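You operate a simulated robot arm through the tools that you are given. There is no shell and no other tool. Be economical: measure what you need, move in short steps, check, and stop when the job is done.

You run a simulated two-armed robot. Do the job below in one go: nothing can be reset, and whatever is moved stays where it is left.

## Task
Pick up the clamp meter with one hand, pass it to the other hand and put it on the top of the tool stand. Set down upright: clamp meter.

Only the result counts: the job must be done as asked and must still hold three seconds after the hand-in. Knocking over, shifting, dropping, spilling or breaking anything else fails it.

## Robot
Two 7-joint arms with two-finger parallel grippers on one trunk, on a base that drives. Base frame: it is fixed to the floor where the robot stands at the start and does not move with it; the origin is under the middle of the robot, x ahead of it, y to its left, z up. Readings come in m, rad, newtons and seconds.
The left shoulder is at the start at [0.05, 0.161, 1.098], the right one opposite. With the tool pointing down near the work surface each hand reaches from about 0.1 to 0.66 m from the robot's upright axis, wherever it stands, measured 20 degrees to its own side. Places, roughly: top of the tool stand [-2.1, -1.6, 0.9]. Payload 3.43 kg a hand.
The tool frame of a hand sits at the grasp point between the pads (the TCP): z along the fingers, y along the line on which they close. The tips reach 0.03 m beyond it. Largest opening 0.094 m; finger width 0.028, thickness 0.01; the body of the gripper, 0.05 by 0.096 m, starts 0.055 m behind the TCP.
Orientation is that of the tool frame in the base frame, as a unit quaternion [w, x, y, z]. With the fingers straight down and closing along the base's y, the tool's x points along the base's -x, its y along +y and its z along -z.

## Interface
- The arms move only by the tool apply_moves. It takes "left_commands", "right_commands" or both (then of equal length, played together; a hand with none holds still); each is a list of rows, each a list of 3 entries, a list of its own where there are three numbers: the shift along the tool's x, y, z in m, then the turn, a rotation vector about the tool's x, y, z in rad, then the gripper command, from -1 (fully open) to 1 (shut), values between in proportion. In form: [[[x, y, z], [rx, ry, rz], jaw], ...]. A call has 1 to 8 rows; each row is the pose to reach, as a shift and turn from the pose commanded when the call began, along the tool's axes at that moment. Rows are played at 5 a second. More than 0.05 m and 0.15 rad between two rows, or a gripper value outside its range, and nothing of the call is played. Where a pose cannot be reached the arm comes as near as it can. A force on the tool above 40 N (or 10 N above the force at the start of the call, whichever is more), or a blocked arm, ends the call early, and 0.2 s more pass. The fingers move at their own pace (about 0.045 m/s each) and stop on an object; they squeeze with about 27 N. The grip force told is the motor's: it shows also when the fingers shut on nothing. Time passes only in rows, and 0.2 s behind the last, so rows that repeat a pose let the fingers close. The reply holds the time, the measured pose of the TCP, the force on the tool along the base axes, the opening and the grip force, in the units named above and with some noise, with the torque about the TCP (base axes, N m) and any sound that the robot's microphone picked up, and new pictures: "show" is both (left out), scene, wrist or none (wrist: the cameras of the hands that moved).
- Cameras (640 x 400 px; columns grow to the right, rows downward): "scene" is now at [0.1142, -0.0446, 1.2371]; the picture's right is [-0.38, -0.92, 0.00], its down [-0.48, 0.20, -0.85] and it looks along [0.79, -0.33, -0.52] (base axes); focal length 270 px, centre (320, 200). "left" rides on the left gripper at [0.076, -0.014, -0.103] in its tool frame; the picture's right is [0.18, 0.98, 0.00], its down [-0.75, 0.14, -0.64] and it looks along [-0.63, 0.12, 0.77] (tool axes); focal length 243 px, centre (320, 200). "right" rides on the right gripper at [0.076, 0.014, -0.102] in its tool frame; the picture's right is [-0.18, 0.98, 0.00], its down [-0.75, -0.14, -0.64] and it looks along [-0.63, -0.12, 0.77] (tool axes); focal length 243 px, centre (320, 200). There is no depth. A picture from a camera that has moved, and an enlarged one, comes with that camera's place and axes in the base frame and with its lens. The place of the scene camera against the robot may be out by one fixed shift of up to 0.025 m in any direction.
- move_column(by): slides the trunk up (or, below 0, down) by that many m; the arms and the scene camera ride with it, the base frame stays. It gives what a move gives, with no picture.
- drive_base(legs): drives the robot by 1 to 6 legs, each [ahead, left, turn to the left] in m, m and rad, along the robot's own axes; the way and the turn of a leg run together, so that a leg with both is an arc; at most 1.5 m and 3.142 rad a leg. The arms and the cameras ride along, it lands a little off, and it stops where it bumps. It gives what a move gives, and a new picture of the scene camera.
- head_to(pan, tilt): turns the head with the scene camera to pan (to the left, within 1.396 rad either way) and tilt (down, from -0.506 to 1.204), counted from straight ahead of the robot. It gives what a move gives, and a new picture of the scene camera.
- enlarge(camera, box): a new picture of the part [left, top, right, bottom] of that camera's present view, enlarged. No time passes.
- sign_off(): hands the job in; it is judged then, once.

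Work in short steps. Places have to be worked out from the pictures, the camera data and where the tool is seen: move nearer, look again, correct. Check each grasp and each placing, and mend what went wrong. You have 120 turns and 260 pictures in all, those below and enlarged ones among them. Open the grippers and draw the arms clear of the work before you hand the job in, unless the task says otherwise; then end with one line.

The tools are called after "Emit:" as name(argument=value, ...) on one line, values as JSON. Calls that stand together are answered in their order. apply_moves: Moves the arms, as the interface text tells. Its arguments: {"type":"object","properties":{"left_commands":{"type":"array","items":{"type":"array"}},"right_commands":{"type":"array","items":{"type":"array"}},"show":{"type":"string","enum":["both","scene","wrist","none"]}},"required":[]} The other tools are called the same way: move_column (by) slides the trunk up or down; drive_base (legs) drives the base; head_to (pan, tilt) turns the head that bears the scene camera; enlarge (camera, box) takes an enlarged picture of a part of a camera's view; sign_off () hands the job in.

At the start:

```text
time_s: 0.0
left_ee_pos: [0.437, 0.0887, 1.0199]
left_ee_rot: [0.001, 0.0, 1.0, 0.001]
left_force: [-0.1, 0.4, -0.5]
left_wrist_torque: [-0.02, -0.01, -0.01]
left_finger_gap: 0.094
left_grasp_force: 0.1
right_ee_pos: [0.3433, -0.2892, 1.0045]
right_ee_rot: [0.0, 0.0, 1.0, 0.0]
right_force: [-0.5, 0.5, 0.4]
right_wrist_torque: [-0.03, 0.01, -0.01]
right_finger_gap: 0.0942
right_grasp_force: 0.1
trunk travel left (down, up): [-0.125, 0.142]
robot x, y, heading: [-0.001, 0.0008, -0.004]
head pan, tilt: [-0.394, 0.552]
```

scene: 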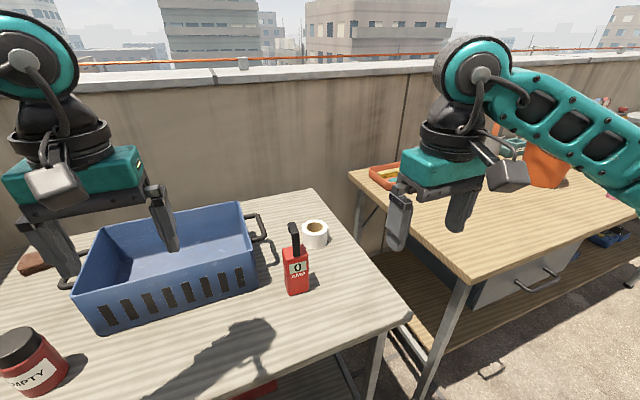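
right: 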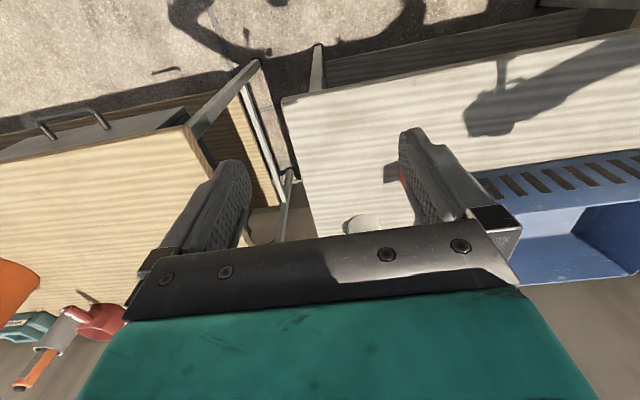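
left: 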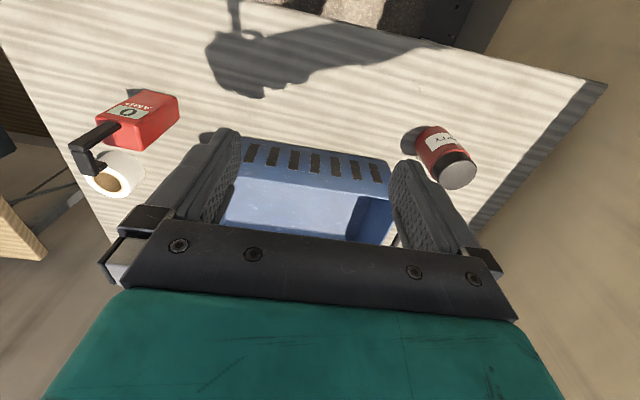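

The clamp meter looks like the red box marked AMP with a black jaw on top, on the near table. I'll enlarge it to measure it.

Emit:
enlarge(camera="scene", box=[240, 200, 360, 310])

Emit:
enlarge(camera="left", box=[50, 70, 210, 210])

```text
3.64 times, centred on (300, 255) of scene
camera zoom: at [0.1142, -0.0446, 1.2371], right [-0.38, -0.92, 0.0], down [-0.48, 0.2, -0.85], along [0.79, -0.33, -0.52], focal length 981 px, centre (393, 0)
```

zoom: 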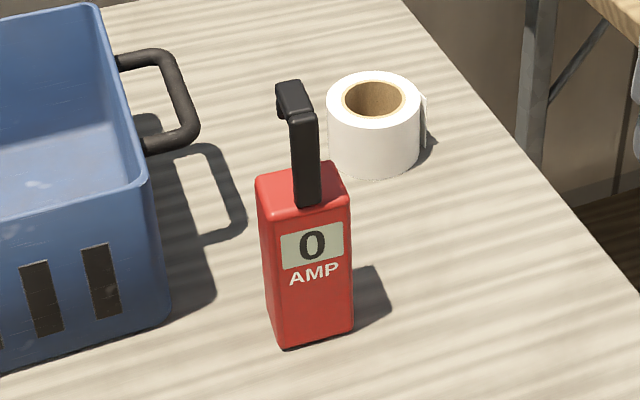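

```text
2.86 times, centred on (130, 140) of left
camera zoom: at [0.3595, 0.0753, 1.1234], right [-0.18, 0.98, 0.0], down [0.75, 0.14, 0.64], along [0.63, 0.12, -0.77], focal length 693 px, centre (863, 371)
```

zoom: 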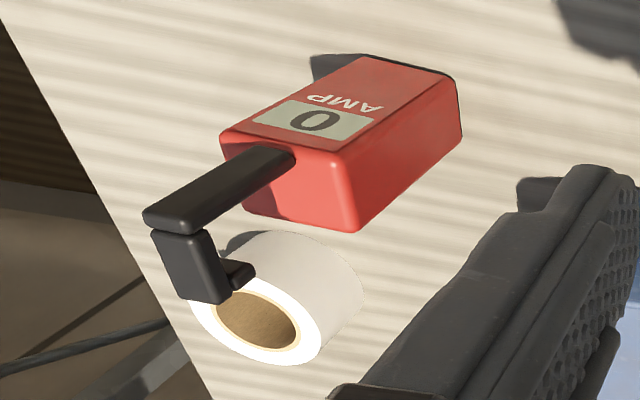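

The meter stands near (0.555, -0.17) with its base at z≈0.69. The box is about 0.053 wide and 0.115 tall, plus a jaw about 0.065 tall. I plan to grasp the box with the right hand tilted about 45° from the front, then have the left hand take the jaw from above. First I pitch the right hand and move it in front of the meter.

Emit:
apply_moves(right_commands=[[[-0.016, 0.0195, 0.024], [0, -0.13, 0], -0.5], [[-0.032, 0.039, 0.048], [0, -0.26, 0], -0.5], [[-0.048, 0.0585, 0.072], [0, -0.39, 0], -0.5], [[-0.065, 0.078, 0.097], [0, -0.52, 0], -0.5], [[-0.081, 0.0975, 0.121], [0, -0.65, 0], -0.5], [[-0.097, 0.117, 0.145], [0, -0.78, 0], -0.5], [[-0.097, 0.117, 0.145], [0, -0.78, 0], -0.5]])

```text
time_s: 1.6
left_ee_pos: [0.4361, 0.0882, 1.0203]
left_ee_rot: [0.0, 0.001, 1.0, 0.0]
left_force: [-0.7, -0.3, -0.7]
left_wrist_torque: [-0.03, -0.01, 0.01]
left_finger_gap: 0.094
left_grasp_force: 0.0
right_ee_pos: [0.4405, -0.173, 0.8576]
right_ee_rot: [0.381, 0.001, 0.925, 0.0]
right_force: [0.1, 0.9, -0.5]
right_wrist_torque: [0.0, 0.0, 0.01]
right_finger_gap: 0.0706
right_grasp_force: 0.2
trunk travel left (down, up): [-0.125, 0.142]
robot x, y, heading: [-0.0031, 0.0028, 0.002]
head pan, tilt: [-0.394, 0.552]
camera scene: at [0.1142, -0.0447, 1.2371], right [-0.38, -0.92, 0.0], down [-0.48, 0.2, -0.85], along [0.79, -0.33, -0.52], focal length 270 px, centre (320, 200)
camera right: at [0.3149, -0.1562, 0.8761], right [0.13, 0.98, 0.13], down [0.08, -0.14, 0.99], along [0.99, -0.12, -0.1], focal length 243 px, centre (320, 200)
```

scene: 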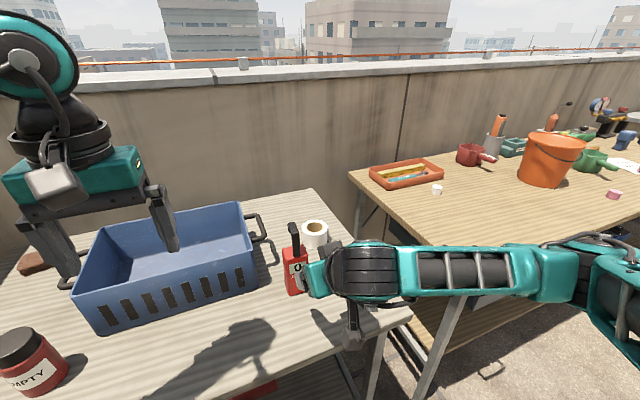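
right: 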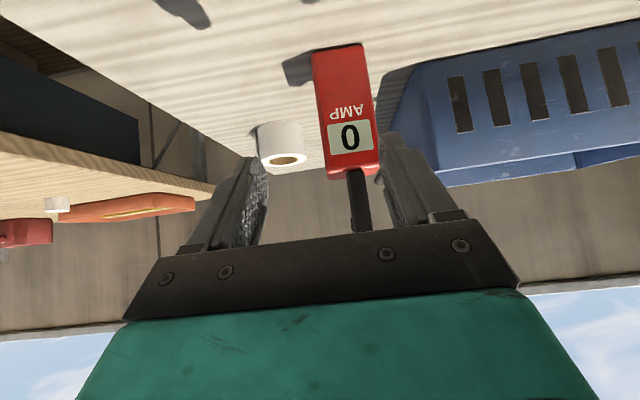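

The right and left wrist views agree. The meter's front face is at x≈0.521, y runs from -0.173 to -0.126, the table is at z≈0.72 and the box top is at about 0.836. I align in y and advance partway, then check.

Emit:
apply_moves(right_commands=[[[-0.003, 0.015, 0.0], [0, 0, 0], -0.5], [[-0.006, 0.025, 0.0], [0, 0, 0], -0.5], [[-0.009, 0.025, 0.03], [0, 0, 0], -0.5], [[-0.009, 0.025, 0.06], [0, 0, 0], -0.5], [[-0.009, 0.025, 0.06], [0, 0, 0], -0.5]], show="wrist")

Emit:
enlarge(camera="left", box=[50, 70, 210, 210])

```text
time_s: 2.8
left_ee_pos: [0.4366, 0.0902, 1.0205]
left_ee_rot: [0.0, -0.001, 1.0, 0.0]
left_force: [0.3, 0.4, 0.3]
left_wrist_torque: [0.02, 0.04, 0.0]
left_finger_gap: 0.0938
left_grasp_force: 0.1
right_ee_pos: [0.4892, -0.1486, 0.8241]
right_ee_rot: [0.38, 0.0, 0.925, 0.0]
right_force: [-0.1, 0.0, 0.6]
right_wrist_torque: [-0.01, 0.0, 0.04]
right_finger_gap: 0.0704
right_grasp_force: 0.0
trunk travel left (down, up): [-0.125, 0.142]
robot x, y, heading: [0.0, -0.0023, -0.0]
head pan, tilt: [-0.394, 0.552]
camera right: at [0.3643, -0.1322, 0.8422], right [0.13, 0.98, 0.13], down [0.08, -0.14, 0.99], along [0.99, -0.12, -0.1], focal length 243 px, centre (320, 200)
```

right: 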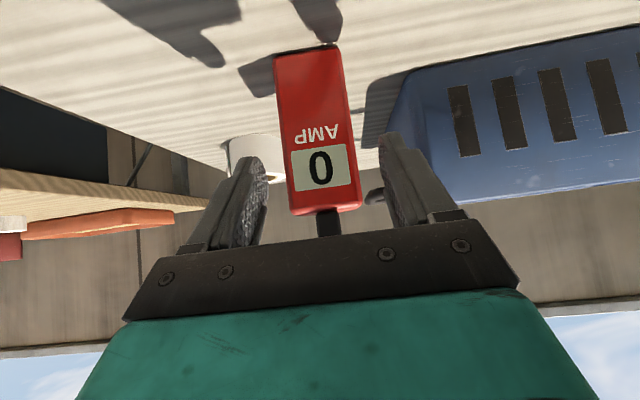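

```text
2.86 times, centred on (130, 140) of left
camera zoom: at [0.3595, 0.0753, 1.1234], right [-0.18, 0.98, 0.0], down [0.75, 0.14, 0.64], along [0.63, 0.12, -0.77], focal length 693 px, centre (863, 371)
```

zoom: 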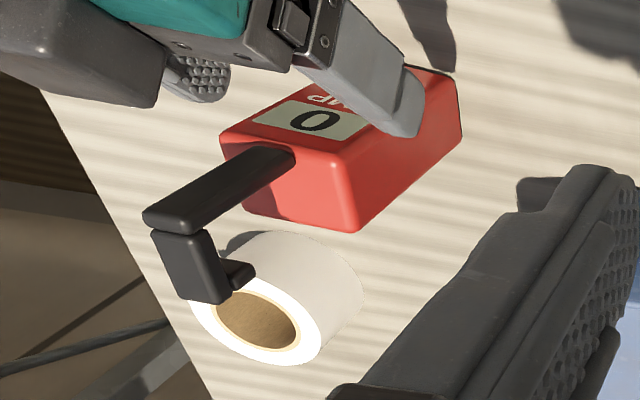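

The meter sits centred between the fingers (box centre y≈-0.148). I advance 0.07 m along the fingers and close.

Emit:
apply_moves(right_commands=[[[0, 0.0, 0.025], [0, 0, 0], -0.5], [[0.001, 0.0, 0.05], [0, 0, 0], -0.5], [[0.002, 0.0, 0.071], [0, 0, 0], -0.5], [[0.002, 0.0, 0.071], [0, 0, 0], -0.5]], show="both")

Emit:
enlarge(camera="left", box=[50, 70, 210, 210])

```text
time_s: 3.8
left_ee_pos: [0.4365, 0.0902, 1.0209]
left_ee_rot: [0.0, 0.0, 1.0, 0.0]
left_force: [0.0, 0.5, -0.3]
left_wrist_torque: [0.01, 0.0, -0.04]
left_finger_gap: 0.0942
left_grasp_force: 0.0
right_ee_pos: [0.5388, -0.1494, 0.7711]
right_ee_rot: [0.38, 0.0, 0.925, 0.0]
right_force: [0.2, 0.2, 0.5]
right_wrist_torque: [0.02, 0.02, 0.0]
right_finger_gap: 0.0704
right_grasp_force: 0.0
trunk travel left (down, up): [-0.125, 0.142]
robot x, y, heading: [0.0033, 0.0039, 0.003]
head pan, tilt: [-0.394, 0.552]
camera scene: at [0.1142, -0.0447, 1.2371], right [-0.38, -0.92, 0.0], down [-0.48, 0.2, -0.85], along [0.79, -0.33, -0.52], focal length 270 px, centre (320, 200)
camera right: at [0.4131, -0.1331, 0.7891], right [0.13, 0.98, 0.13], down [0.08, -0.14, 0.99], along [0.99, -0.12, -0.1], focal length 243 px, centre (320, 200)
```

scene: 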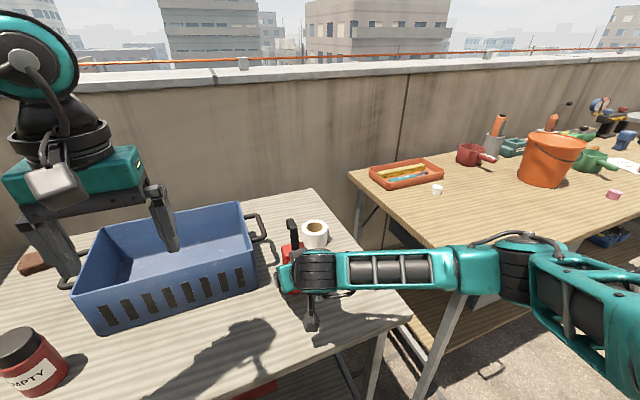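
right: 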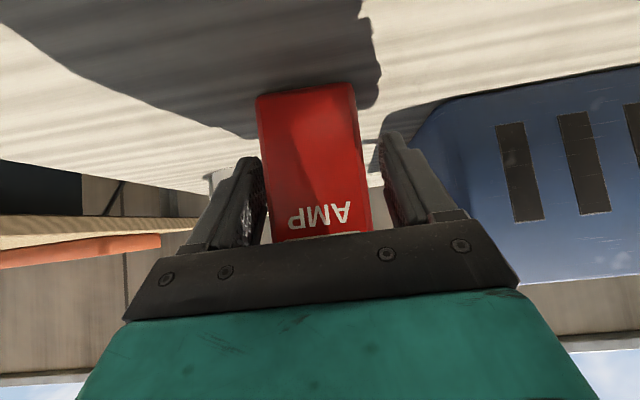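

```text
2.86 times, centred on (130, 140) of left
camera zoom: at [0.3595, 0.0753, 1.1234], right [-0.18, 0.98, 0.0], down [0.75, 0.14, 0.64], along [0.63, 0.12, -0.77], focal length 693 px, centre (863, 371)
```

zoom: 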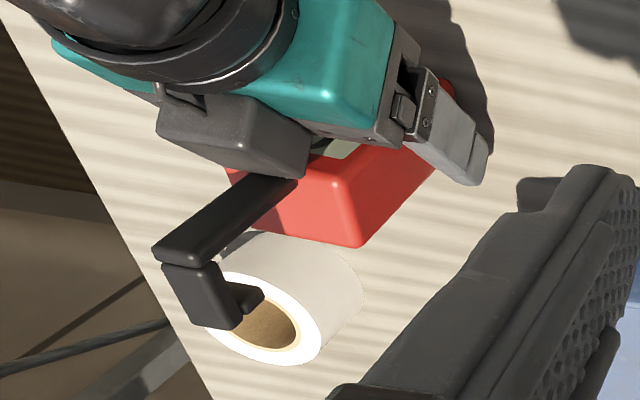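

The meter has shifted forward by about 5 mm, so the gripper body seems to touch its front. I back off 6 mm along the fingers and close.

Emit:
apply_moves(right_commands=[[[0, 0, -0.006], [0, 0, 0], -0.5], [[0, 0, -0.006], [0, 0, 0], 0.2], [[0, 0, -0.006], [0, 0, 0], 1], [[0, 0, -0.006], [0, 0, 0], 1], [[0, 0, -0.006], [0, 0, 0], 1]], show="wrist")

Emit:
enlarge(camera="left", box=[50, 70, 210, 210])

```text
time_s: 5.0
left_ee_pos: [0.4366, 0.0892, 1.0199]
left_ee_rot: [0.0, 0.0, 1.0, 0.0]
left_force: [0.3, -0.4, -0.6]
left_wrist_torque: [0.0, 0.0, -0.01]
left_finger_gap: 0.0939
left_grasp_force: 0.1
right_ee_pos: [0.535, -0.1498, 0.7736]
right_ee_rot: [0.38, 0.0, 0.925, 0.0]
right_force: [-0.1, -0.4, -0.1]
right_wrist_torque: [-0.03, -0.04, 0.0]
right_finger_gap: 0.0543
right_grasp_force: 27.0
trunk travel left (down, up): [-0.125, 0.142]
robot x, y, heading: [0.0035, 0.0026, 0.001]
head pan, tilt: [-0.394, 0.552]
camera right: at [0.4091, -0.1331, 0.7935], right [0.13, 0.98, 0.13], down [0.08, -0.14, 0.99], along [0.99, -0.12, -0.1], focal length 243 px, centre (320, 200)
```

right: 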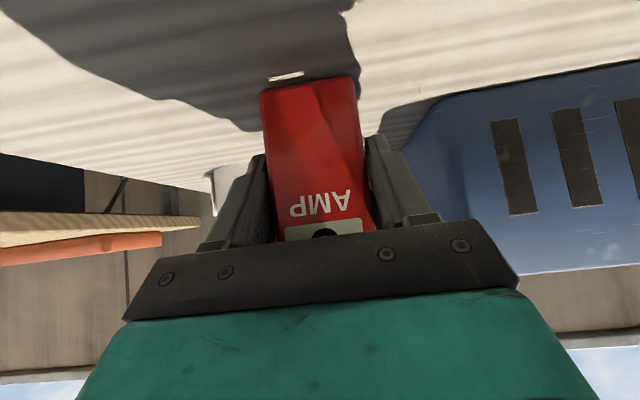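

```text
2.86 times, centred on (130, 140) of left
camera zoom: at [0.3596, 0.0753, 1.1234], right [-0.18, 0.98, 0.0], down [0.75, 0.14, 0.64], along [0.63, 0.12, -0.77], focal length 693 px, centre (863, 371)
```

zoom: 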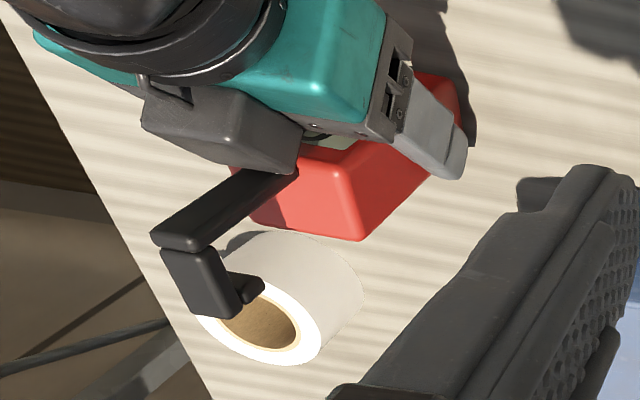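

The grip reads 27 N with a 0.054 gap, so the meter is held. I lift it straight up 0.14 m and watch for slip.

Emit:
apply_moves(right_commands=[[[-0.0246, 0, -0.0249], [0, 0, 0], 1], [[-0.0492, 0, -0.0498], [0, 0, 0], 1], [[-0.0738, 0, -0.0747], [0, 0, 0], 1], [[-0.0984, 0, -0.0995], [0, 0, 0], 1], [[-0.0984, 0, -0.0995], [0, 0, 0], 1]])

Emit:
enlarge(camera="scene", box=[220, 150, 380, 270])

Emit:
enlarge(camera="left", box=[0, 50, 240, 220])

```text
time_s: 6.2
left_ee_pos: [0.4362, 0.0894, 1.0205]
left_ee_rot: [0.0, 0.001, 1.0, 0.001]
left_force: [-0.3, 0.5, -0.1]
left_wrist_torque: [0.0, 0.02, -0.01]
left_finger_gap: 0.0937
left_grasp_force: 0.0
right_ee_pos: [0.5342, -0.1487, 0.918]
right_ee_rot: [0.38, 0.0, 0.925, 0.0]
right_force: [0.2, 0.6, -2.0]
right_wrist_torque: [0.02, 0.02, 0.02]
right_finger_gap: 0.0544
right_grasp_force: 26.7
trunk travel left (down, up): [-0.125, 0.142]
robot x, y, heading: [-0.0005, -0.0005, -0.0]
head pan, tilt: [-0.394, 0.552]
camera scene: at [0.1144, -0.0447, 1.2371], right [-0.38, -0.92, 0.0], down [-0.48, 0.2, -0.85], along [0.79, -0.33, -0.52], focal length 270 px, centre (320, 200)
camera right: at [0.4071, -0.1327, 0.9354], right [0.13, 0.98, 0.13], down [0.09, -0.14, 0.99], along [0.99, -0.12, -0.1], focal length 243 px, centre (320, 200)
```

scene: 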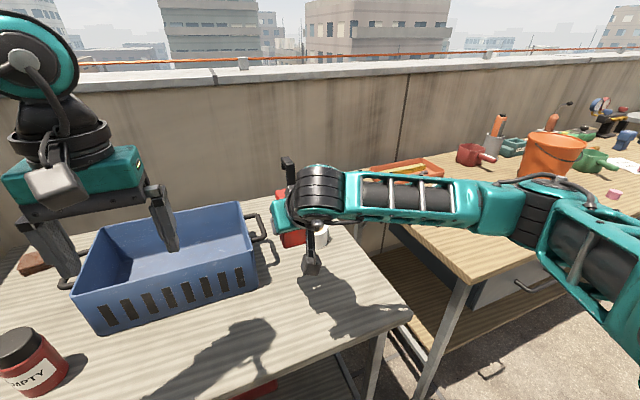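
right: 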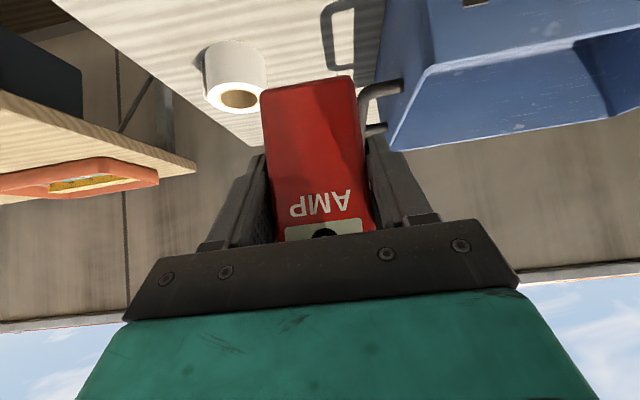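

```text
3.33 times, centred on (300, 210) of scene
camera zoom: at [0.1144, -0.0447, 1.2371], right [-0.38, -0.92, 0.0], down [-0.48, 0.2, -0.85], along [0.79, -0.33, -0.52], focal length 900 px, centre (387, 167)
```

zoom: 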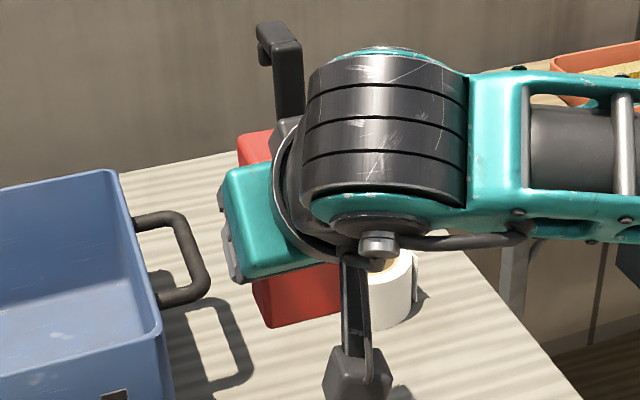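

```text
2.35 times, centred on (120, 135) of left
camera zoom: at [0.3597, 0.0753, 1.1233], right [-0.18, 0.98, 0.0], down [0.75, 0.14, 0.64], along [0.63, 0.12, -0.77], focal length 571 px, centre (791, 353)
```

zoom: 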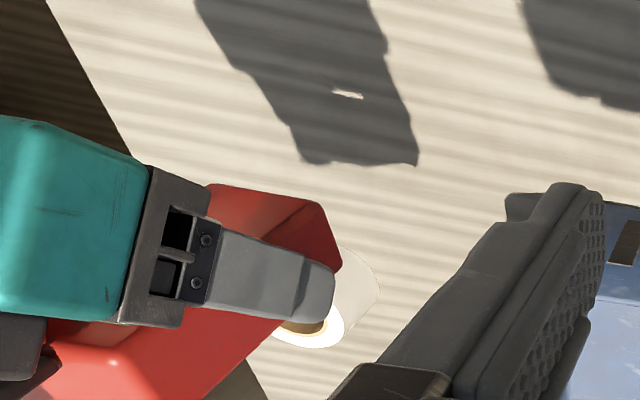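

The meter lifts without slipping (about 2 N). For the handover I bring the right hand nearer the centre, and raise the left hand leaning outward so its camera clears the right wrist. Then I look at the jaw.

Emit:
apply_moves(right_commands=[[[0.0216, 0.017, -0.0045], [0, 0, 0], 1], [[0.0432, 0.034, -0.009], [0, 0, 0], 1], [[0.0648, 0.052, -0.0134], [0, 0, 0], 1], [[0.0864, 0.069, -0.0179], [0, 0, 0], 1], [[0.0864, 0.069, -0.0179], [0, 0, 0], 1]], left_commands=[[[0, 0, -0.025], [0, 0.0875, 0], -1], [[0, 0, -0.05], [0, 0.175, 0], -1], [[0, 0, -0.075], [0, 0.2625, 0], -1], [[0, 0, -0.1], [0, 0.35, 0], -1], [[0, 0, -0.1], [0, 0.35, 0], -1]])

```text
time_s: 7.4
left_ee_pos: [0.4359, 0.0883, 1.1204]
left_ee_rot: [-0.175, 0.0, 0.985, 0.0]
left_force: [0.4, 0.8, 0.2]
left_wrist_torque: [0.0, -0.02, 0.06]
left_finger_gap: 0.0938
left_grasp_force: 0.0
right_ee_pos: [0.4604, -0.0783, 0.8667]
right_ee_rot: [0.38, 0.001, 0.925, -0.001]
right_force: [0.6, -0.1, -2.8]
right_wrist_torque: [0.0, -0.02, 0.0]
right_finger_gap: 0.0542
right_grasp_force: 27.2
trunk travel left (down, up): [-0.125, 0.142]
robot x, y, heading: [0.0028, -0.0032, 0.005]
head pan, tilt: [-0.394, 0.552]
camera scene: at [0.1144, -0.0446, 1.2371], right [-0.38, -0.92, 0.0], down [-0.48, 0.2, -0.85], along [0.79, -0.33, -0.52], focal length 270 px, centre (320, 200)
camera right: at [0.3348, -0.0615, 0.8852], right [0.13, 0.98, 0.13], down [0.08, -0.14, 0.99], along [0.99, -0.12, -0.1], focal length 243 px, centre (320, 200)
camera left: at [0.3992, 0.075, 1.2433], right [-0.17, 0.98, 0.06], down [0.93, 0.14, 0.34], along [0.33, 0.12, -0.94], focal length 243 px, centre (320, 200)
```

scene: 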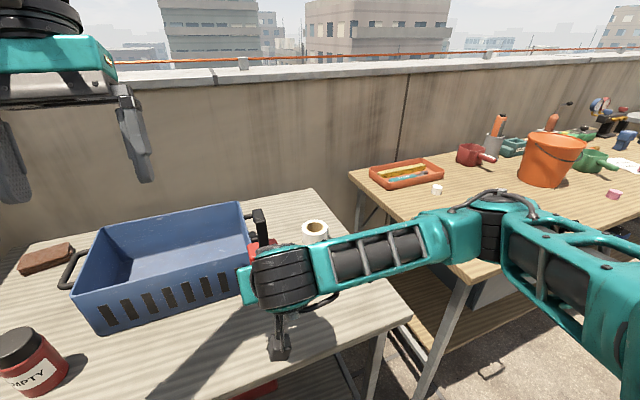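
right: 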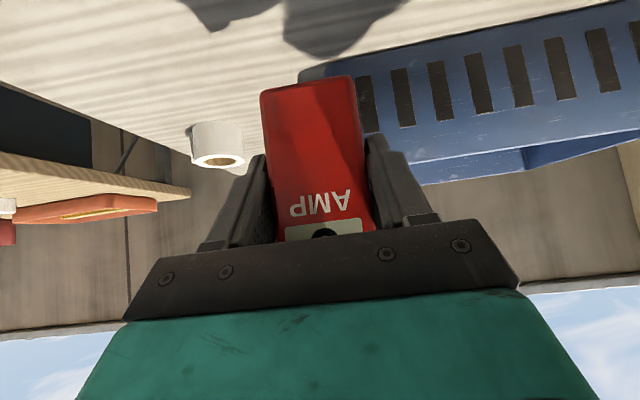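
left: 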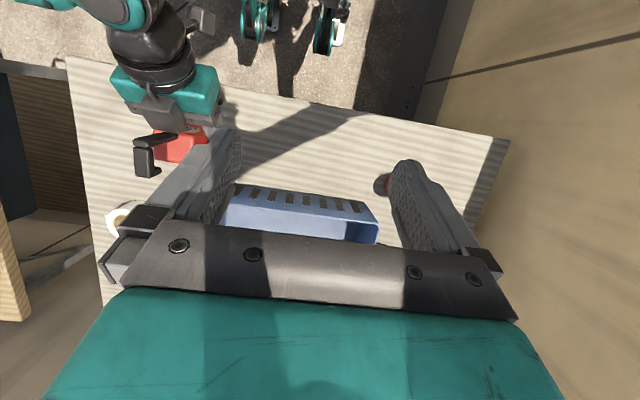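

Emit:
enlarge(camera="left", box=[80, 80, 240, 200])

Emit:
enlarge(camera="scene", box=[200, 180, 340, 280])

```text
3.33 times, centred on (160, 140) of left
camera zoom: at [0.3992, 0.075, 1.2433], right [-0.17, 0.98, 0.06], down [0.93, 0.14, 0.34], along [0.33, 0.12, -0.94], focal length 809 px, centre (853, 400)
```

zoom: 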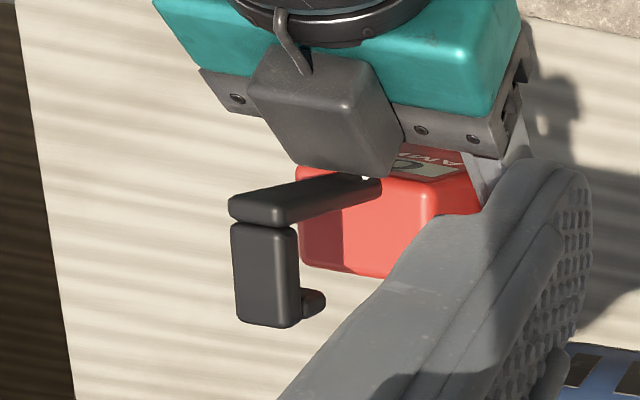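

```text
4.00 times, centred on (270, 230) of scene
camera zoom: at [0.1144, -0.0446, 1.2371], right [-0.38, -0.92, 0.0], down [-0.48, 0.2, -0.85], along [0.79, -0.33, -0.52], focal length 1080 px, centre (520, 80)
```

zoom: 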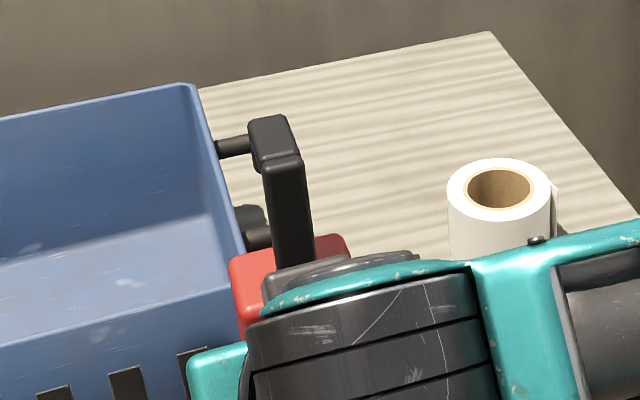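

The jaw is a thin hook spanning x≈0.453–0.495, centred at y≈-0.078, with its top at z≈0.988. I bring the left hand to a pregrasp above it.

Emit:
apply_moves(left_commands=[[[-0.0162, -0.0415, -0.006], [0, 0, 0], -1], [[-0.0324, -0.083, -0.012], [0, 0, 0], -1], [[-0.0486, -0.1245, -0.018], [0, 0, 0], -1], [[-0.0648, -0.166, -0.0237], [0, 0, 0], -1], [[-0.078, -0.166, 0.012], [0, 0, 0], -0.6], [[-0.0912, -0.166, 0.0486], [0, 0, 0], -0.6], [[-0.0912, -0.166, 0.0486], [0, 0, 0], -0.6]])

```text
time_s: 9.0
left_ee_pos: [0.4894, -0.0695, 1.0414]
left_ee_rot: [-0.175, 0.0, 0.985, 0.0]
left_force: [-0.3, -0.8, -0.9]
left_wrist_torque: [0.04, -0.01, 0.04]
left_finger_gap: 0.0752
left_grasp_force: 0.1
left hand out of reach, approached as far as the arm can: row 3, 4, 5, 6, 7
right_ee_pos: [0.4605, -0.0778, 0.867]
right_ee_rot: [0.38, 0.0, 0.925, 0.0]
right_force: [-0.4, 0.2, -2.0]
right_wrist_torque: [0.01, -0.01, 0.02]
right_finger_gap: 0.0544
right_grasp_force: 27.5
trunk travel left (down, up): [-0.125, 0.142]
robot x, y, heading: [-0.0032, -0.0015, -0.001]
head pan, tilt: [-0.394, 0.552]
camera scene: at [0.1143, -0.0449, 1.2371], right [-0.38, -0.92, 0.0], down [-0.48, 0.2, -0.85], along [0.79, -0.33, -0.52], focal length 270 px, centre (320, 200)
camera left: at [0.4523, -0.0844, 1.1646], right [-0.17, 0.98, 0.06], down [0.93, 0.14, 0.34], along [0.33, 0.12, -0.94], focal length 243 px, centre (320, 200)
```

scene: 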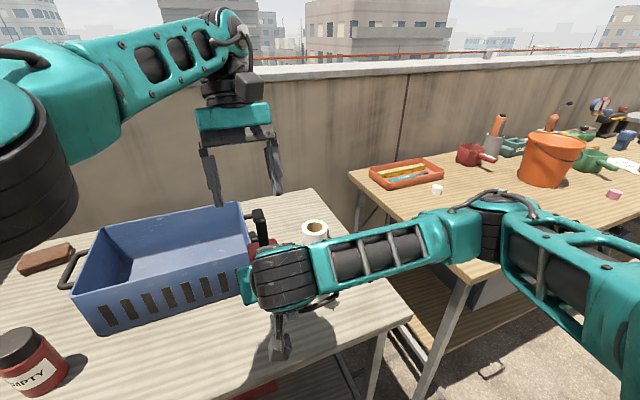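
left: 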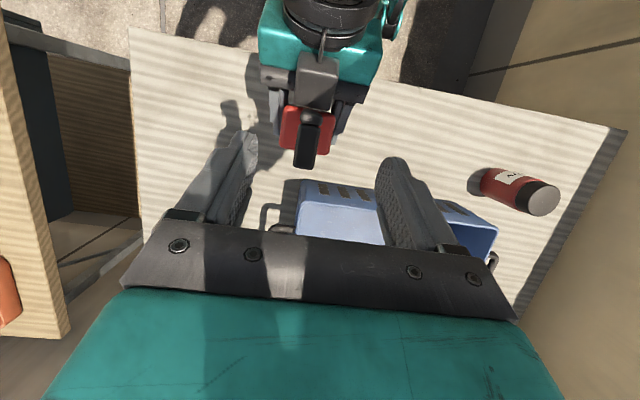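

The left hand hit its reach limit, so I shift both hands together toward the robot and leftward (-0.06, +0.08), keeping their relative position.

Emit:
apply_moves(right_commands=[[[0.0107, 0.02, -0.0106], [0, 0, 0], 1], [[0.0214, 0.04, -0.0211], [0, 0, 0], 1], [[0.032, 0.06, -0.0317], [0, 0, 0], 1], [[0.0427, 0.08, -0.0422], [0, 0, 0], 1], [[0.0427, 0.08, -0.0422], [0, 0, 0], 1]], left_commands=[[[0.0141, 0.02, 0.005], [0, 0, 0], -0.6], [[0.0282, 0.04, 0.01], [0, 0, 0], -0.6], [[0.0422, 0.06, 0.0155], [0, 0, 0], -0.6], [[0.0563, 0.08, 0.0206], [0, 0, 0], -0.6], [[0.0563, 0.08, 0.0206], [0, 0, 0], -0.6]])

Emit:
enlarge(camera="left", box=[220, 60, 420, 200])

```text
time_s: 10.2
left_ee_pos: [0.4307, 0.0102, 1.0411]
left_ee_rot: [-0.175, 0.0, 0.984, 0.0]
left_force: [0.4, -0.8, 0.1]
left_wrist_torque: [0.02, -0.01, 0.04]
left_finger_gap: 0.0753
left_grasp_force: 0.0
right_ee_pos: [0.3998, 0.0017, 0.8676]
right_ee_rot: [0.38, 0.001, 0.925, 0.0]
right_force: [0.0, -0.2, -1.4]
right_wrist_torque: [-0.04, 0.01, 0.05]
right_finger_gap: 0.0541
right_grasp_force: 27.2
trunk travel left (down, up): [-0.125, 0.142]
robot x, y, heading: [0.0011, -0.002, -0.003]
head pan, tilt: [-0.394, 0.552]
camera scene: at [0.1144, -0.0447, 1.2371], right [-0.39, -0.92, 0.0], down [-0.48, 0.2, -0.85], along [0.79, -0.33, -0.52], focal length 270 px, centre (320, 200)
camera right: at [0.2737, 0.0184, 0.8857], right [0.13, 0.98, 0.13], down [0.08, -0.14, 0.99], along [0.99, -0.12, -0.1], focal length 243 px, centre (320, 200)
camera left: at [0.3935, -0.0029, 1.1633], right [-0.17, 0.98, 0.06], down [0.93, 0.14, 0.34], along [0.33, 0.12, -0.94], focal length 243 px, centre (320, 200)
```

scene: 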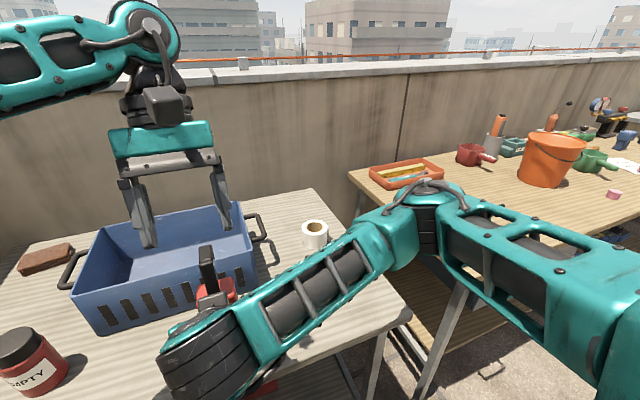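
right: 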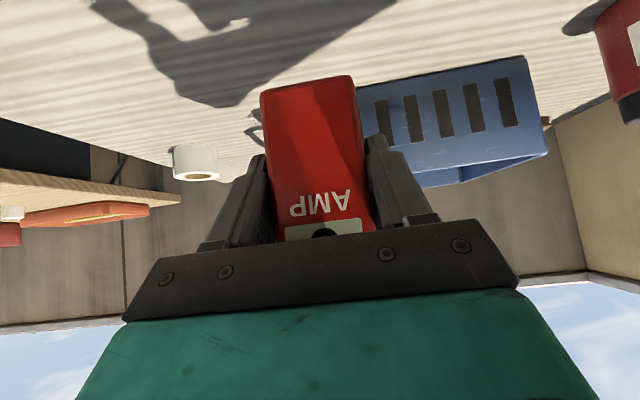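
left: 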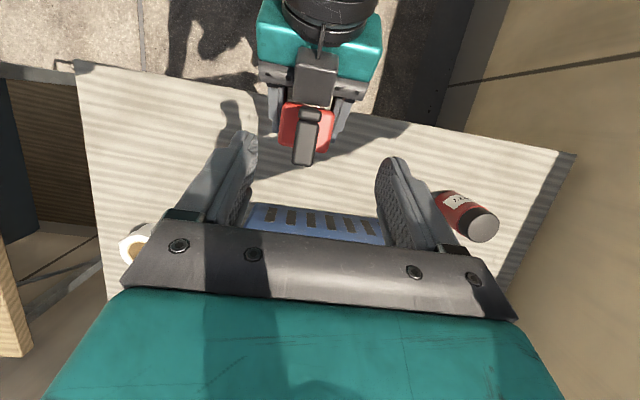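

```text
2.86 times, centred on (320, 130) of left
camera zoom: at [0.3935, -0.0029, 1.1633], right [-0.17, 0.98, 0.06], down [0.93, 0.14, 0.34], along [0.33, 0.12, -0.94], focal length 693 px, centre (320, 400)
```

zoom: 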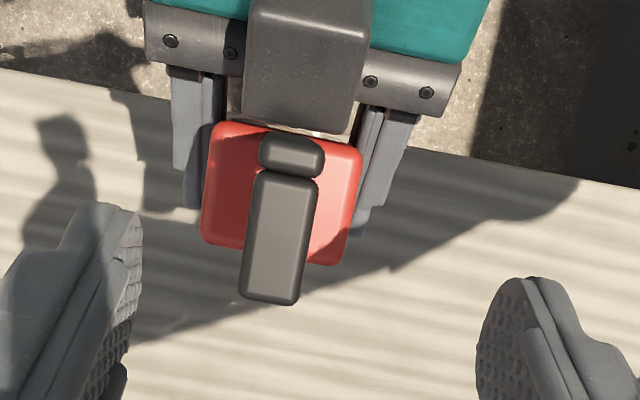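

In the left view the jaw is centred at (0.412, 0.002) and lies under the fingers. I correct sideways, descend so the pads straddle it, and look before closing.

Emit:
apply_moves(left_commands=[[[-0.0065, -0.0082, 0.0], [0, 0, 0], -0.6], [[-0.0131, -0.0082, 0.02], [0, 0, 0], -0.6], [[-0.0131, -0.0082, 0.047], [0, 0, 0], -0.6], [[-0.0131, -0.0082, 0.073], [0, 0, 0], -0.6], [[-0.0131, -0.0082, 0.073], [0, 0, 0], -0.6]])

Emit:
enlarge(camera="left", box=[220, 60, 420, 200])

Emit:
enlarge(camera="scene", box=[100, 170, 320, 330])

```text
time_s: 11.4
left_ee_pos: [0.4169, 0.0047, 0.9701]
left_ee_rot: [-0.173, -0.001, 0.985, 0.0]
left_force: [0.1, -0.3, 0.4]
left_wrist_torque: [-0.02, 0.0, 0.04]
left_finger_gap: 0.0756
left_grasp_force: 0.0
right_ee_pos: [0.3987, 0.0024, 0.8679]
right_ee_rot: [0.381, 0.0, 0.925, 0.0]
right_force: [1.1, -1.7, -2.2]
right_wrist_torque: [0.03, 0.0, -0.01]
right_finger_gap: 0.0542
right_grasp_force: 27.5
trunk travel left (down, up): [-0.125, 0.142]
robot x, y, heading: [0.0011, -0.0021, -0.003]
head pan, tilt: [-0.394, 0.552]
camera scene: at [0.1144, -0.0446, 1.2371], right [-0.38, -0.92, 0.0], down [-0.48, 0.2, -0.85], along [0.79, -0.33, -0.52], focal length 270 px, centre (320, 200)
camera left: at [0.3801, -0.0103, 1.0936], right [-0.17, 0.98, 0.06], down [0.93, 0.14, 0.35], along [0.33, 0.12, -0.94], focal length 243 px, centre (320, 200)
```

scene: 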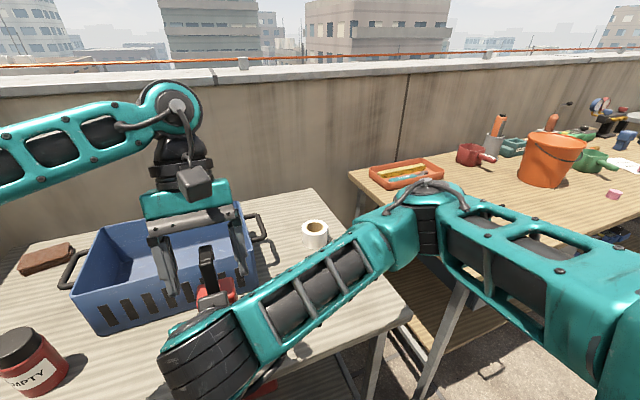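
left: 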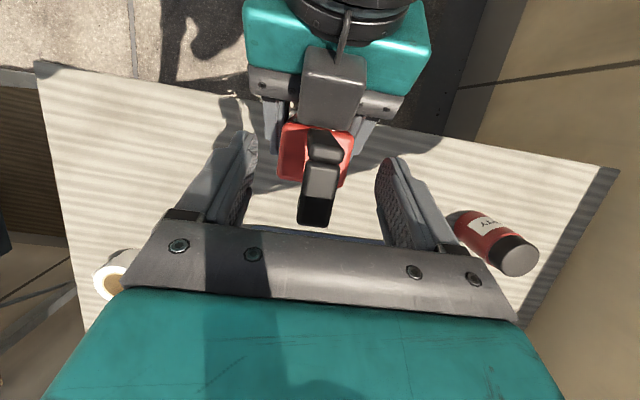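

```text
2.86 times, centred on (320, 130) of left
camera zoom: at [0.3801, -0.0103, 1.0936], right [-0.17, 0.98, 0.06], down [0.93, 0.14, 0.35], along [0.33, 0.12, -0.94], focal length 693 px, centre (320, 400)
```

zoom: 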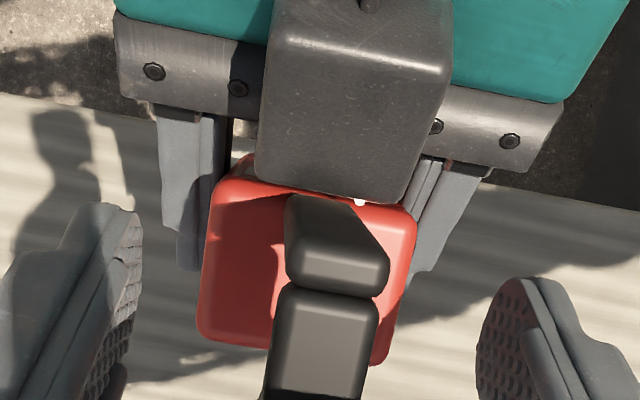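

```text
2.50 times, centred on (210, 250) of scene
camera zoom: at [0.1144, -0.0446, 1.2371], right [-0.38, -0.92, 0.0], down [-0.48, 0.2, -0.85], along [0.79, -0.33, -0.52], focal length 675 px, centre (595, 75)
```

zoom: 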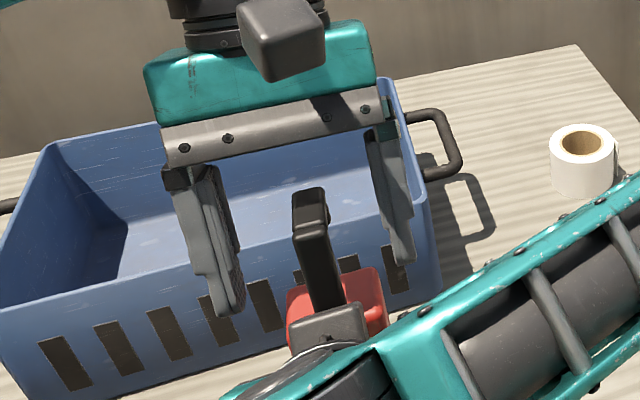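

The jaw is centred between the left pads (offset about 2 mm). I close the left gripper while the right keeps holding.

Emit:
apply_moves(left_commands=[[[0.002, -0.002, 0], [0, 0, 0], 0.2], [[0.002, -0.002, 0], [0, 0, 0], 0.6], [[0.002, -0.002, 0], [0, 0, 0], 1], [[0.002, -0.002, 0], [0, 0, 0], 1], [[0.002, -0.002, 0], [0, 0, 0], 1], [[0.002, -0.002, 0], [0, 0, 0], 1]], show="wrist")

Emit:
enlarge(camera="scene", box=[100, 170, 320, 330])

```text
time_s: 12.8
left_ee_pos: [0.4159, 0.0017, 0.971]
left_ee_rot: [-0.174, 0.0, 0.985, 0.0]
left_force: [0.1, 2.4, 0.1]
left_wrist_torque: [-0.03, -0.03, -0.33]
left_finger_gap: 0.0204
left_grasp_force: 27.2
right_ee_pos: [0.3993, 0.0017, 0.8673]
right_ee_rot: [0.381, 0.0, 0.925, 0.0]
right_force: [-0.4, -1.8, -1.7]
right_wrist_torque: [0.15, 0.11, 0.32]
right_finger_gap: 0.054
right_grasp_force: 27.5
trunk travel left (down, up): [-0.125, 0.142]
robot x, y, heading: [-0.001, 0.002, 0.002]
head pan, tilt: [-0.394, 0.552]
camera left: at [0.3783, -0.0127, 1.0939], right [-0.17, 0.98, 0.06], down [0.93, 0.14, 0.34], along [0.33, 0.12, -0.94], focal length 243 px, centre (320, 200)
```

left: 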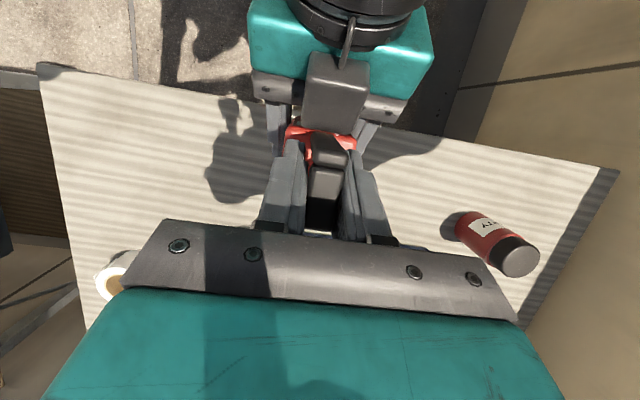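

```text
2.50 times, centred on (210, 250) of scene
camera zoom: at [0.1144, -0.0446, 1.2371], right [-0.38, -0.92, 0.0], down [-0.48, 0.2, -0.85], along [0.79, -0.33, -0.52], focal length 675 px, centre (595, 75)
```

zoom: 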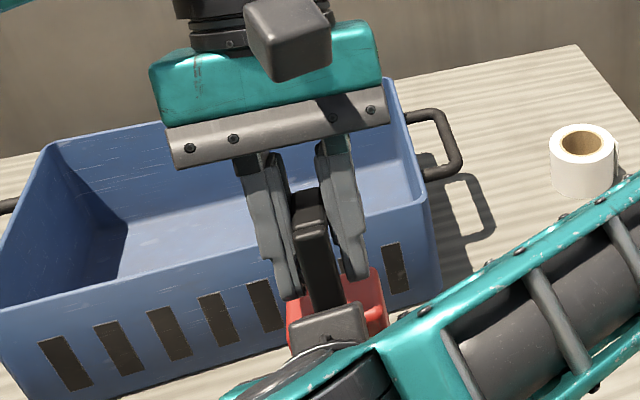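

The left hand holds the jaw (0.020 gap, 27 N). I open the right hand to about 0.075 and draw it straight back along its fingers.

Emit:
apply_moves(right_commands=[[[0, 0, 0], [0, 0, 0], -0.3], [[0, 0, 0], [0, 0, 0], -0.6], [[0, 0, 0], [0, 0, 0], -0.6], [[0, 0, -0.03], [0, 0, 0], -0.6], [[0, 0, -0.06], [0, 0, 0], -0.6], [[0, 0, -0.09], [0, 0, 0], -0.6], [[0, 0, -0.12], [0, 0, 0], -0.6]])

Emit:
enlarge(camera="scene", box=[100, 170, 320, 330])

```text
time_s: 14.4
left_ee_pos: [0.416, 0.0015, 0.9701]
left_ee_rot: [-0.174, 0.0, 0.985, 0.001]
left_force: [0.5, 0.2, -0.2]
left_wrist_torque: [0.0, -0.02, -0.02]
left_finger_gap: 0.0203
left_grasp_force: 27.8
right_ee_pos: [0.3171, 0.0011, 0.9532]
right_ee_rot: [0.38, 0.001, 0.925, -0.001]
right_force: [0.5, -0.8, 0.1]
right_wrist_torque: [0.01, 0.0, -0.03]
right_finger_gap: 0.0751
right_grasp_force: 0.0
trunk travel left (down, up): [-0.125, 0.142]
robot x, y, heading: [-0.0004, 0.0008, -0.004]
head pan, tilt: [-0.394, 0.552]
camera scene: at [0.1142, -0.0445, 1.2371], right [-0.38, -0.92, 0.0], down [-0.48, 0.2, -0.85], along [0.79, -0.33, -0.52], focal length 270 px, centre (320, 200)
camera right: at [0.1901, 0.0171, 0.9713], right [0.13, 0.98, 0.13], down [0.08, -0.14, 0.99], along [0.99, -0.12, -0.1], focal length 243 px, centre (320, 200)
```

scene: 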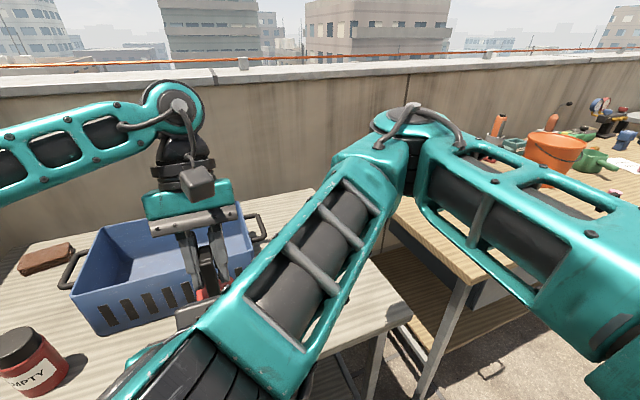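
right: 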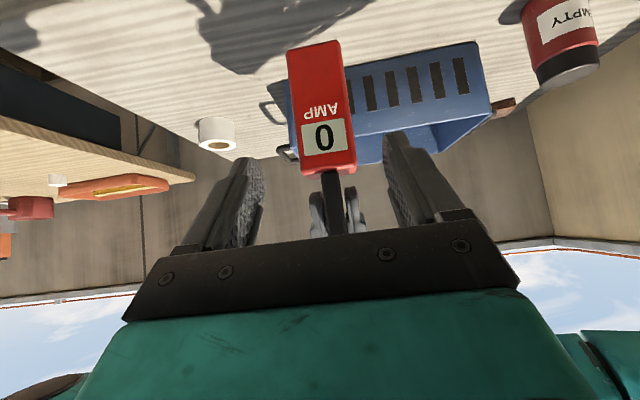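

```text
2.50 times, centred on (210, 250) of scene
camera zoom: at [0.1142, -0.0445, 1.2371], right [-0.38, -0.92, 0.0], down [-0.48, 0.2, -0.85], along [0.79, -0.33, -0.52], focal length 675 px, centre (595, 75)
```

zoom: 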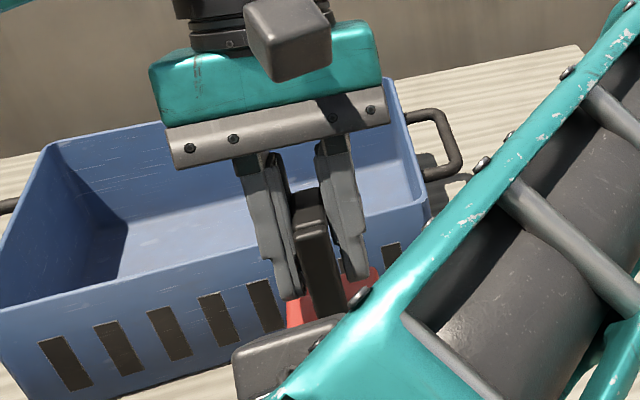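

The meter is now held upright by the left hand alone. I swing the right hand out to its own side and level it to pointing down.

Emit:
apply_moves(right_commands=[[[0, -0.045, 0], [0, 0, 0], -0.6], [[0, -0.09, 0], [0, 0.11, 0], -0.6], [[0, -0.135, 0], [0, 0.22, 0], -0.6], [[0, -0.18, 0], [0, 0.33, 0], -0.6], [[0, -0.225, 0], [0, 0.45, 0], -0.6], [[0, -0.25, 0], [0, 0.57, 0], -0.6], [[0, -0.27, 0], [0, 0.68, 0], -0.6], [[0, -0.28, 0], [0, 0.78, 0], -0.6]])

Emit:
enlarge(camera="scene", box=[100, 150, 320, 310])

```text
time_s: 16.2
left_ee_pos: [0.4151, 0.0021, 0.9699]
left_ee_rot: [-0.173, 0.0, 0.985, 0.0]
left_force: [-0.4, -0.2, 0.2]
left_wrist_torque: [0.02, -0.01, 0.02]
left_finger_gap: 0.0202
left_grasp_force: 26.7
right_ee_pos: [0.3138, -0.2796, 0.9526]
right_ee_rot: [-0.002, 0.0, 1.0, 0.001]
right_force: [0.8, 0.2, 0.2]
right_wrist_torque: [0.0, 0.02, -0.01]
right_finger_gap: 0.0751
right_grasp_force: 0.1
right hand out of reach, approached as far as the arm can: row 2, 3, 4, 5
trunk travel left (down, up): [-0.125, 0.142]
robot x, y, heading: [0.0003, 0.0033, -0.001]
head pan, tilt: [-0.394, 0.552]
camera scene: at [0.1145, -0.0447, 1.2371], right [-0.38, -0.92, 0.0], down [-0.48, 0.2, -0.85], along [0.79, -0.33, -0.52], focal length 270 px, centre (320, 200)
camera right: at [0.2388, -0.263, 1.0547], right [0.18, 0.98, 0.0], down [0.75, -0.14, 0.64], along [0.63, -0.12, -0.77], focal length 243 px, centre (320, 200)
```

scene: 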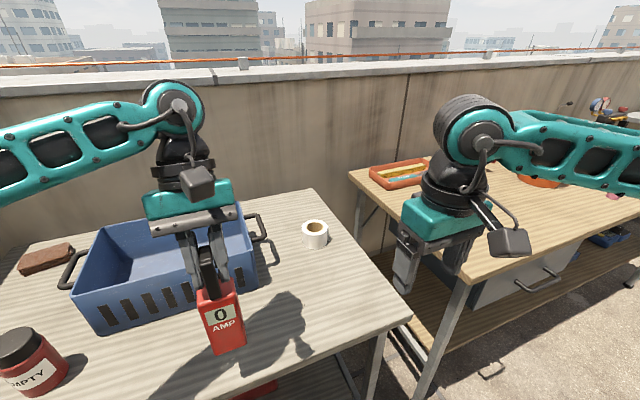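
right: 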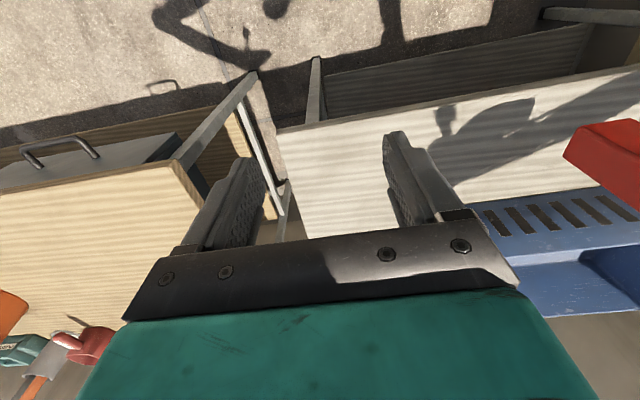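

```text
2.50 times, centred on (210, 230) of scene
camera zoom: at [0.1145, -0.0447, 1.2371], right [-0.38, -0.92, 0.0], down [-0.48, 0.2, -0.85], along [0.79, -0.33, -0.52], focal length 675 px, centre (595, 125)
```

zoom: 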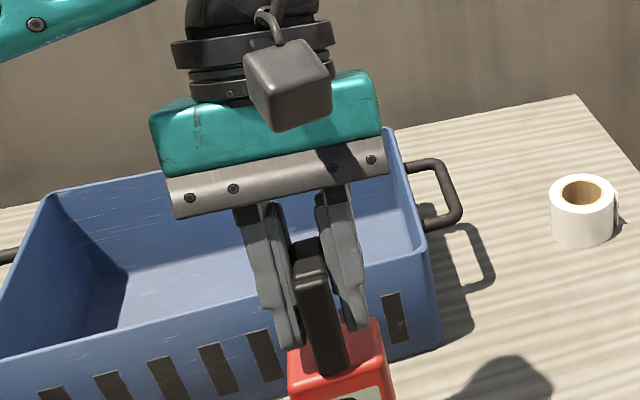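

Next I look around for the way to the tool stand, which is behind and to the right, by turning the head right.

Emit:
head_to(pan=-1.396, tilt=0.35)

Emit:
head_to(pan=1.396, tilt=0.35)

```text
time_s: 17.5
left_ee_pos: [0.4155, 0.001, 0.971]
left_ee_rot: [-0.175, 0.0, 0.985, 0.0]
left_force: [0.4, -0.3, 0.2]
left_wrist_torque: [0.0, 0.01, 0.0]
left_finger_gap: 0.0204
left_grasp_force: 27.4
right_ee_pos: [0.3133, -0.2784, 0.9523]
right_ee_rot: [0.0, 0.001, 1.0, 0.0]
right_force: [0.3, -0.3, -0.7]
right_wrist_torque: [0.0, 0.0, 0.02]
right_finger_gap: 0.0751
right_grasp_force: 0.1
trunk travel left (down, up): [-0.125, 0.142]
robot x, y, heading: [0.0018, 0.0046, 0.0]
head pan, tilt: [-1.396, 0.351]
camera scene: at [0.0478, -0.1018, 1.2555], right [-0.98, -0.17, 0.0], down [-0.06, 0.34, -0.94], along [0.16, -0.92, -0.34], focal length 270 px, centre (320, 200)
```

scene: 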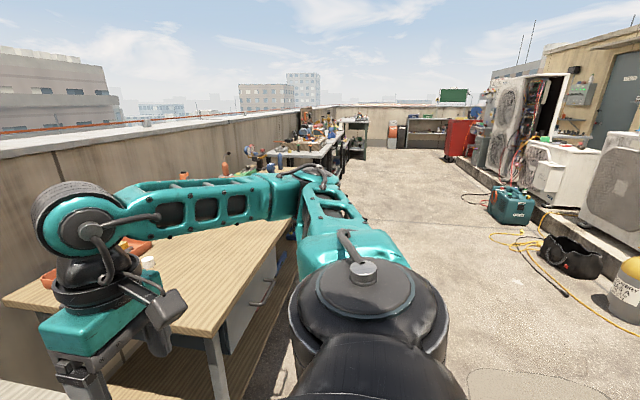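

```text
time_s: 19.9
left_ee_pos: [0.4162, 0.0008, 0.9701]
left_ee_rot: [-0.175, 0.0, 0.985, 0.0]
left_force: [-0.8, 0.2, 0.6]
left_wrist_torque: [0.0, -0.02, -0.02]
left_finger_gap: 0.0203
left_grasp_force: 27.2
right_ee_pos: [0.3138, -0.2804, 0.9535]
right_ee_rot: [0.0, -0.001, 1.0, 0.0]
right_force: [-0.6, -0.4, -0.6]
right_wrist_torque: [-0.01, 0.02, 0.01]
right_finger_gap: 0.0754
right_grasp_force: 0.0
trunk travel left (down, up): [-0.125, 0.142]
robot x, y, heading: [0.0008, 0.0019, -0.001]
head pan, tilt: [1.396, 0.351]
camera scene: at [0.0477, 0.0816, 1.2556], right [0.98, -0.17, 0.0], down [-0.06, -0.34, -0.94], along [0.16, 0.92, -0.34], focal length 270 px, centre (320, 200)
```

scene: 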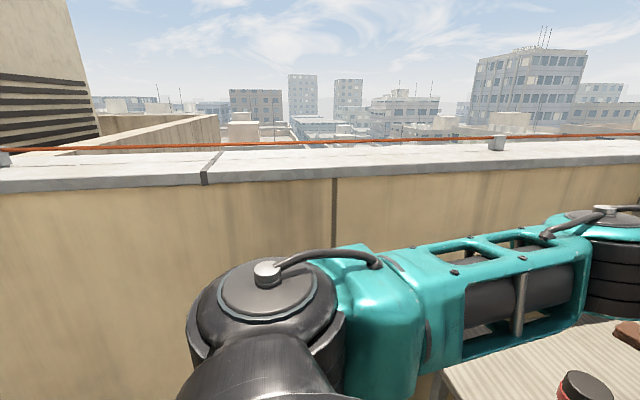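

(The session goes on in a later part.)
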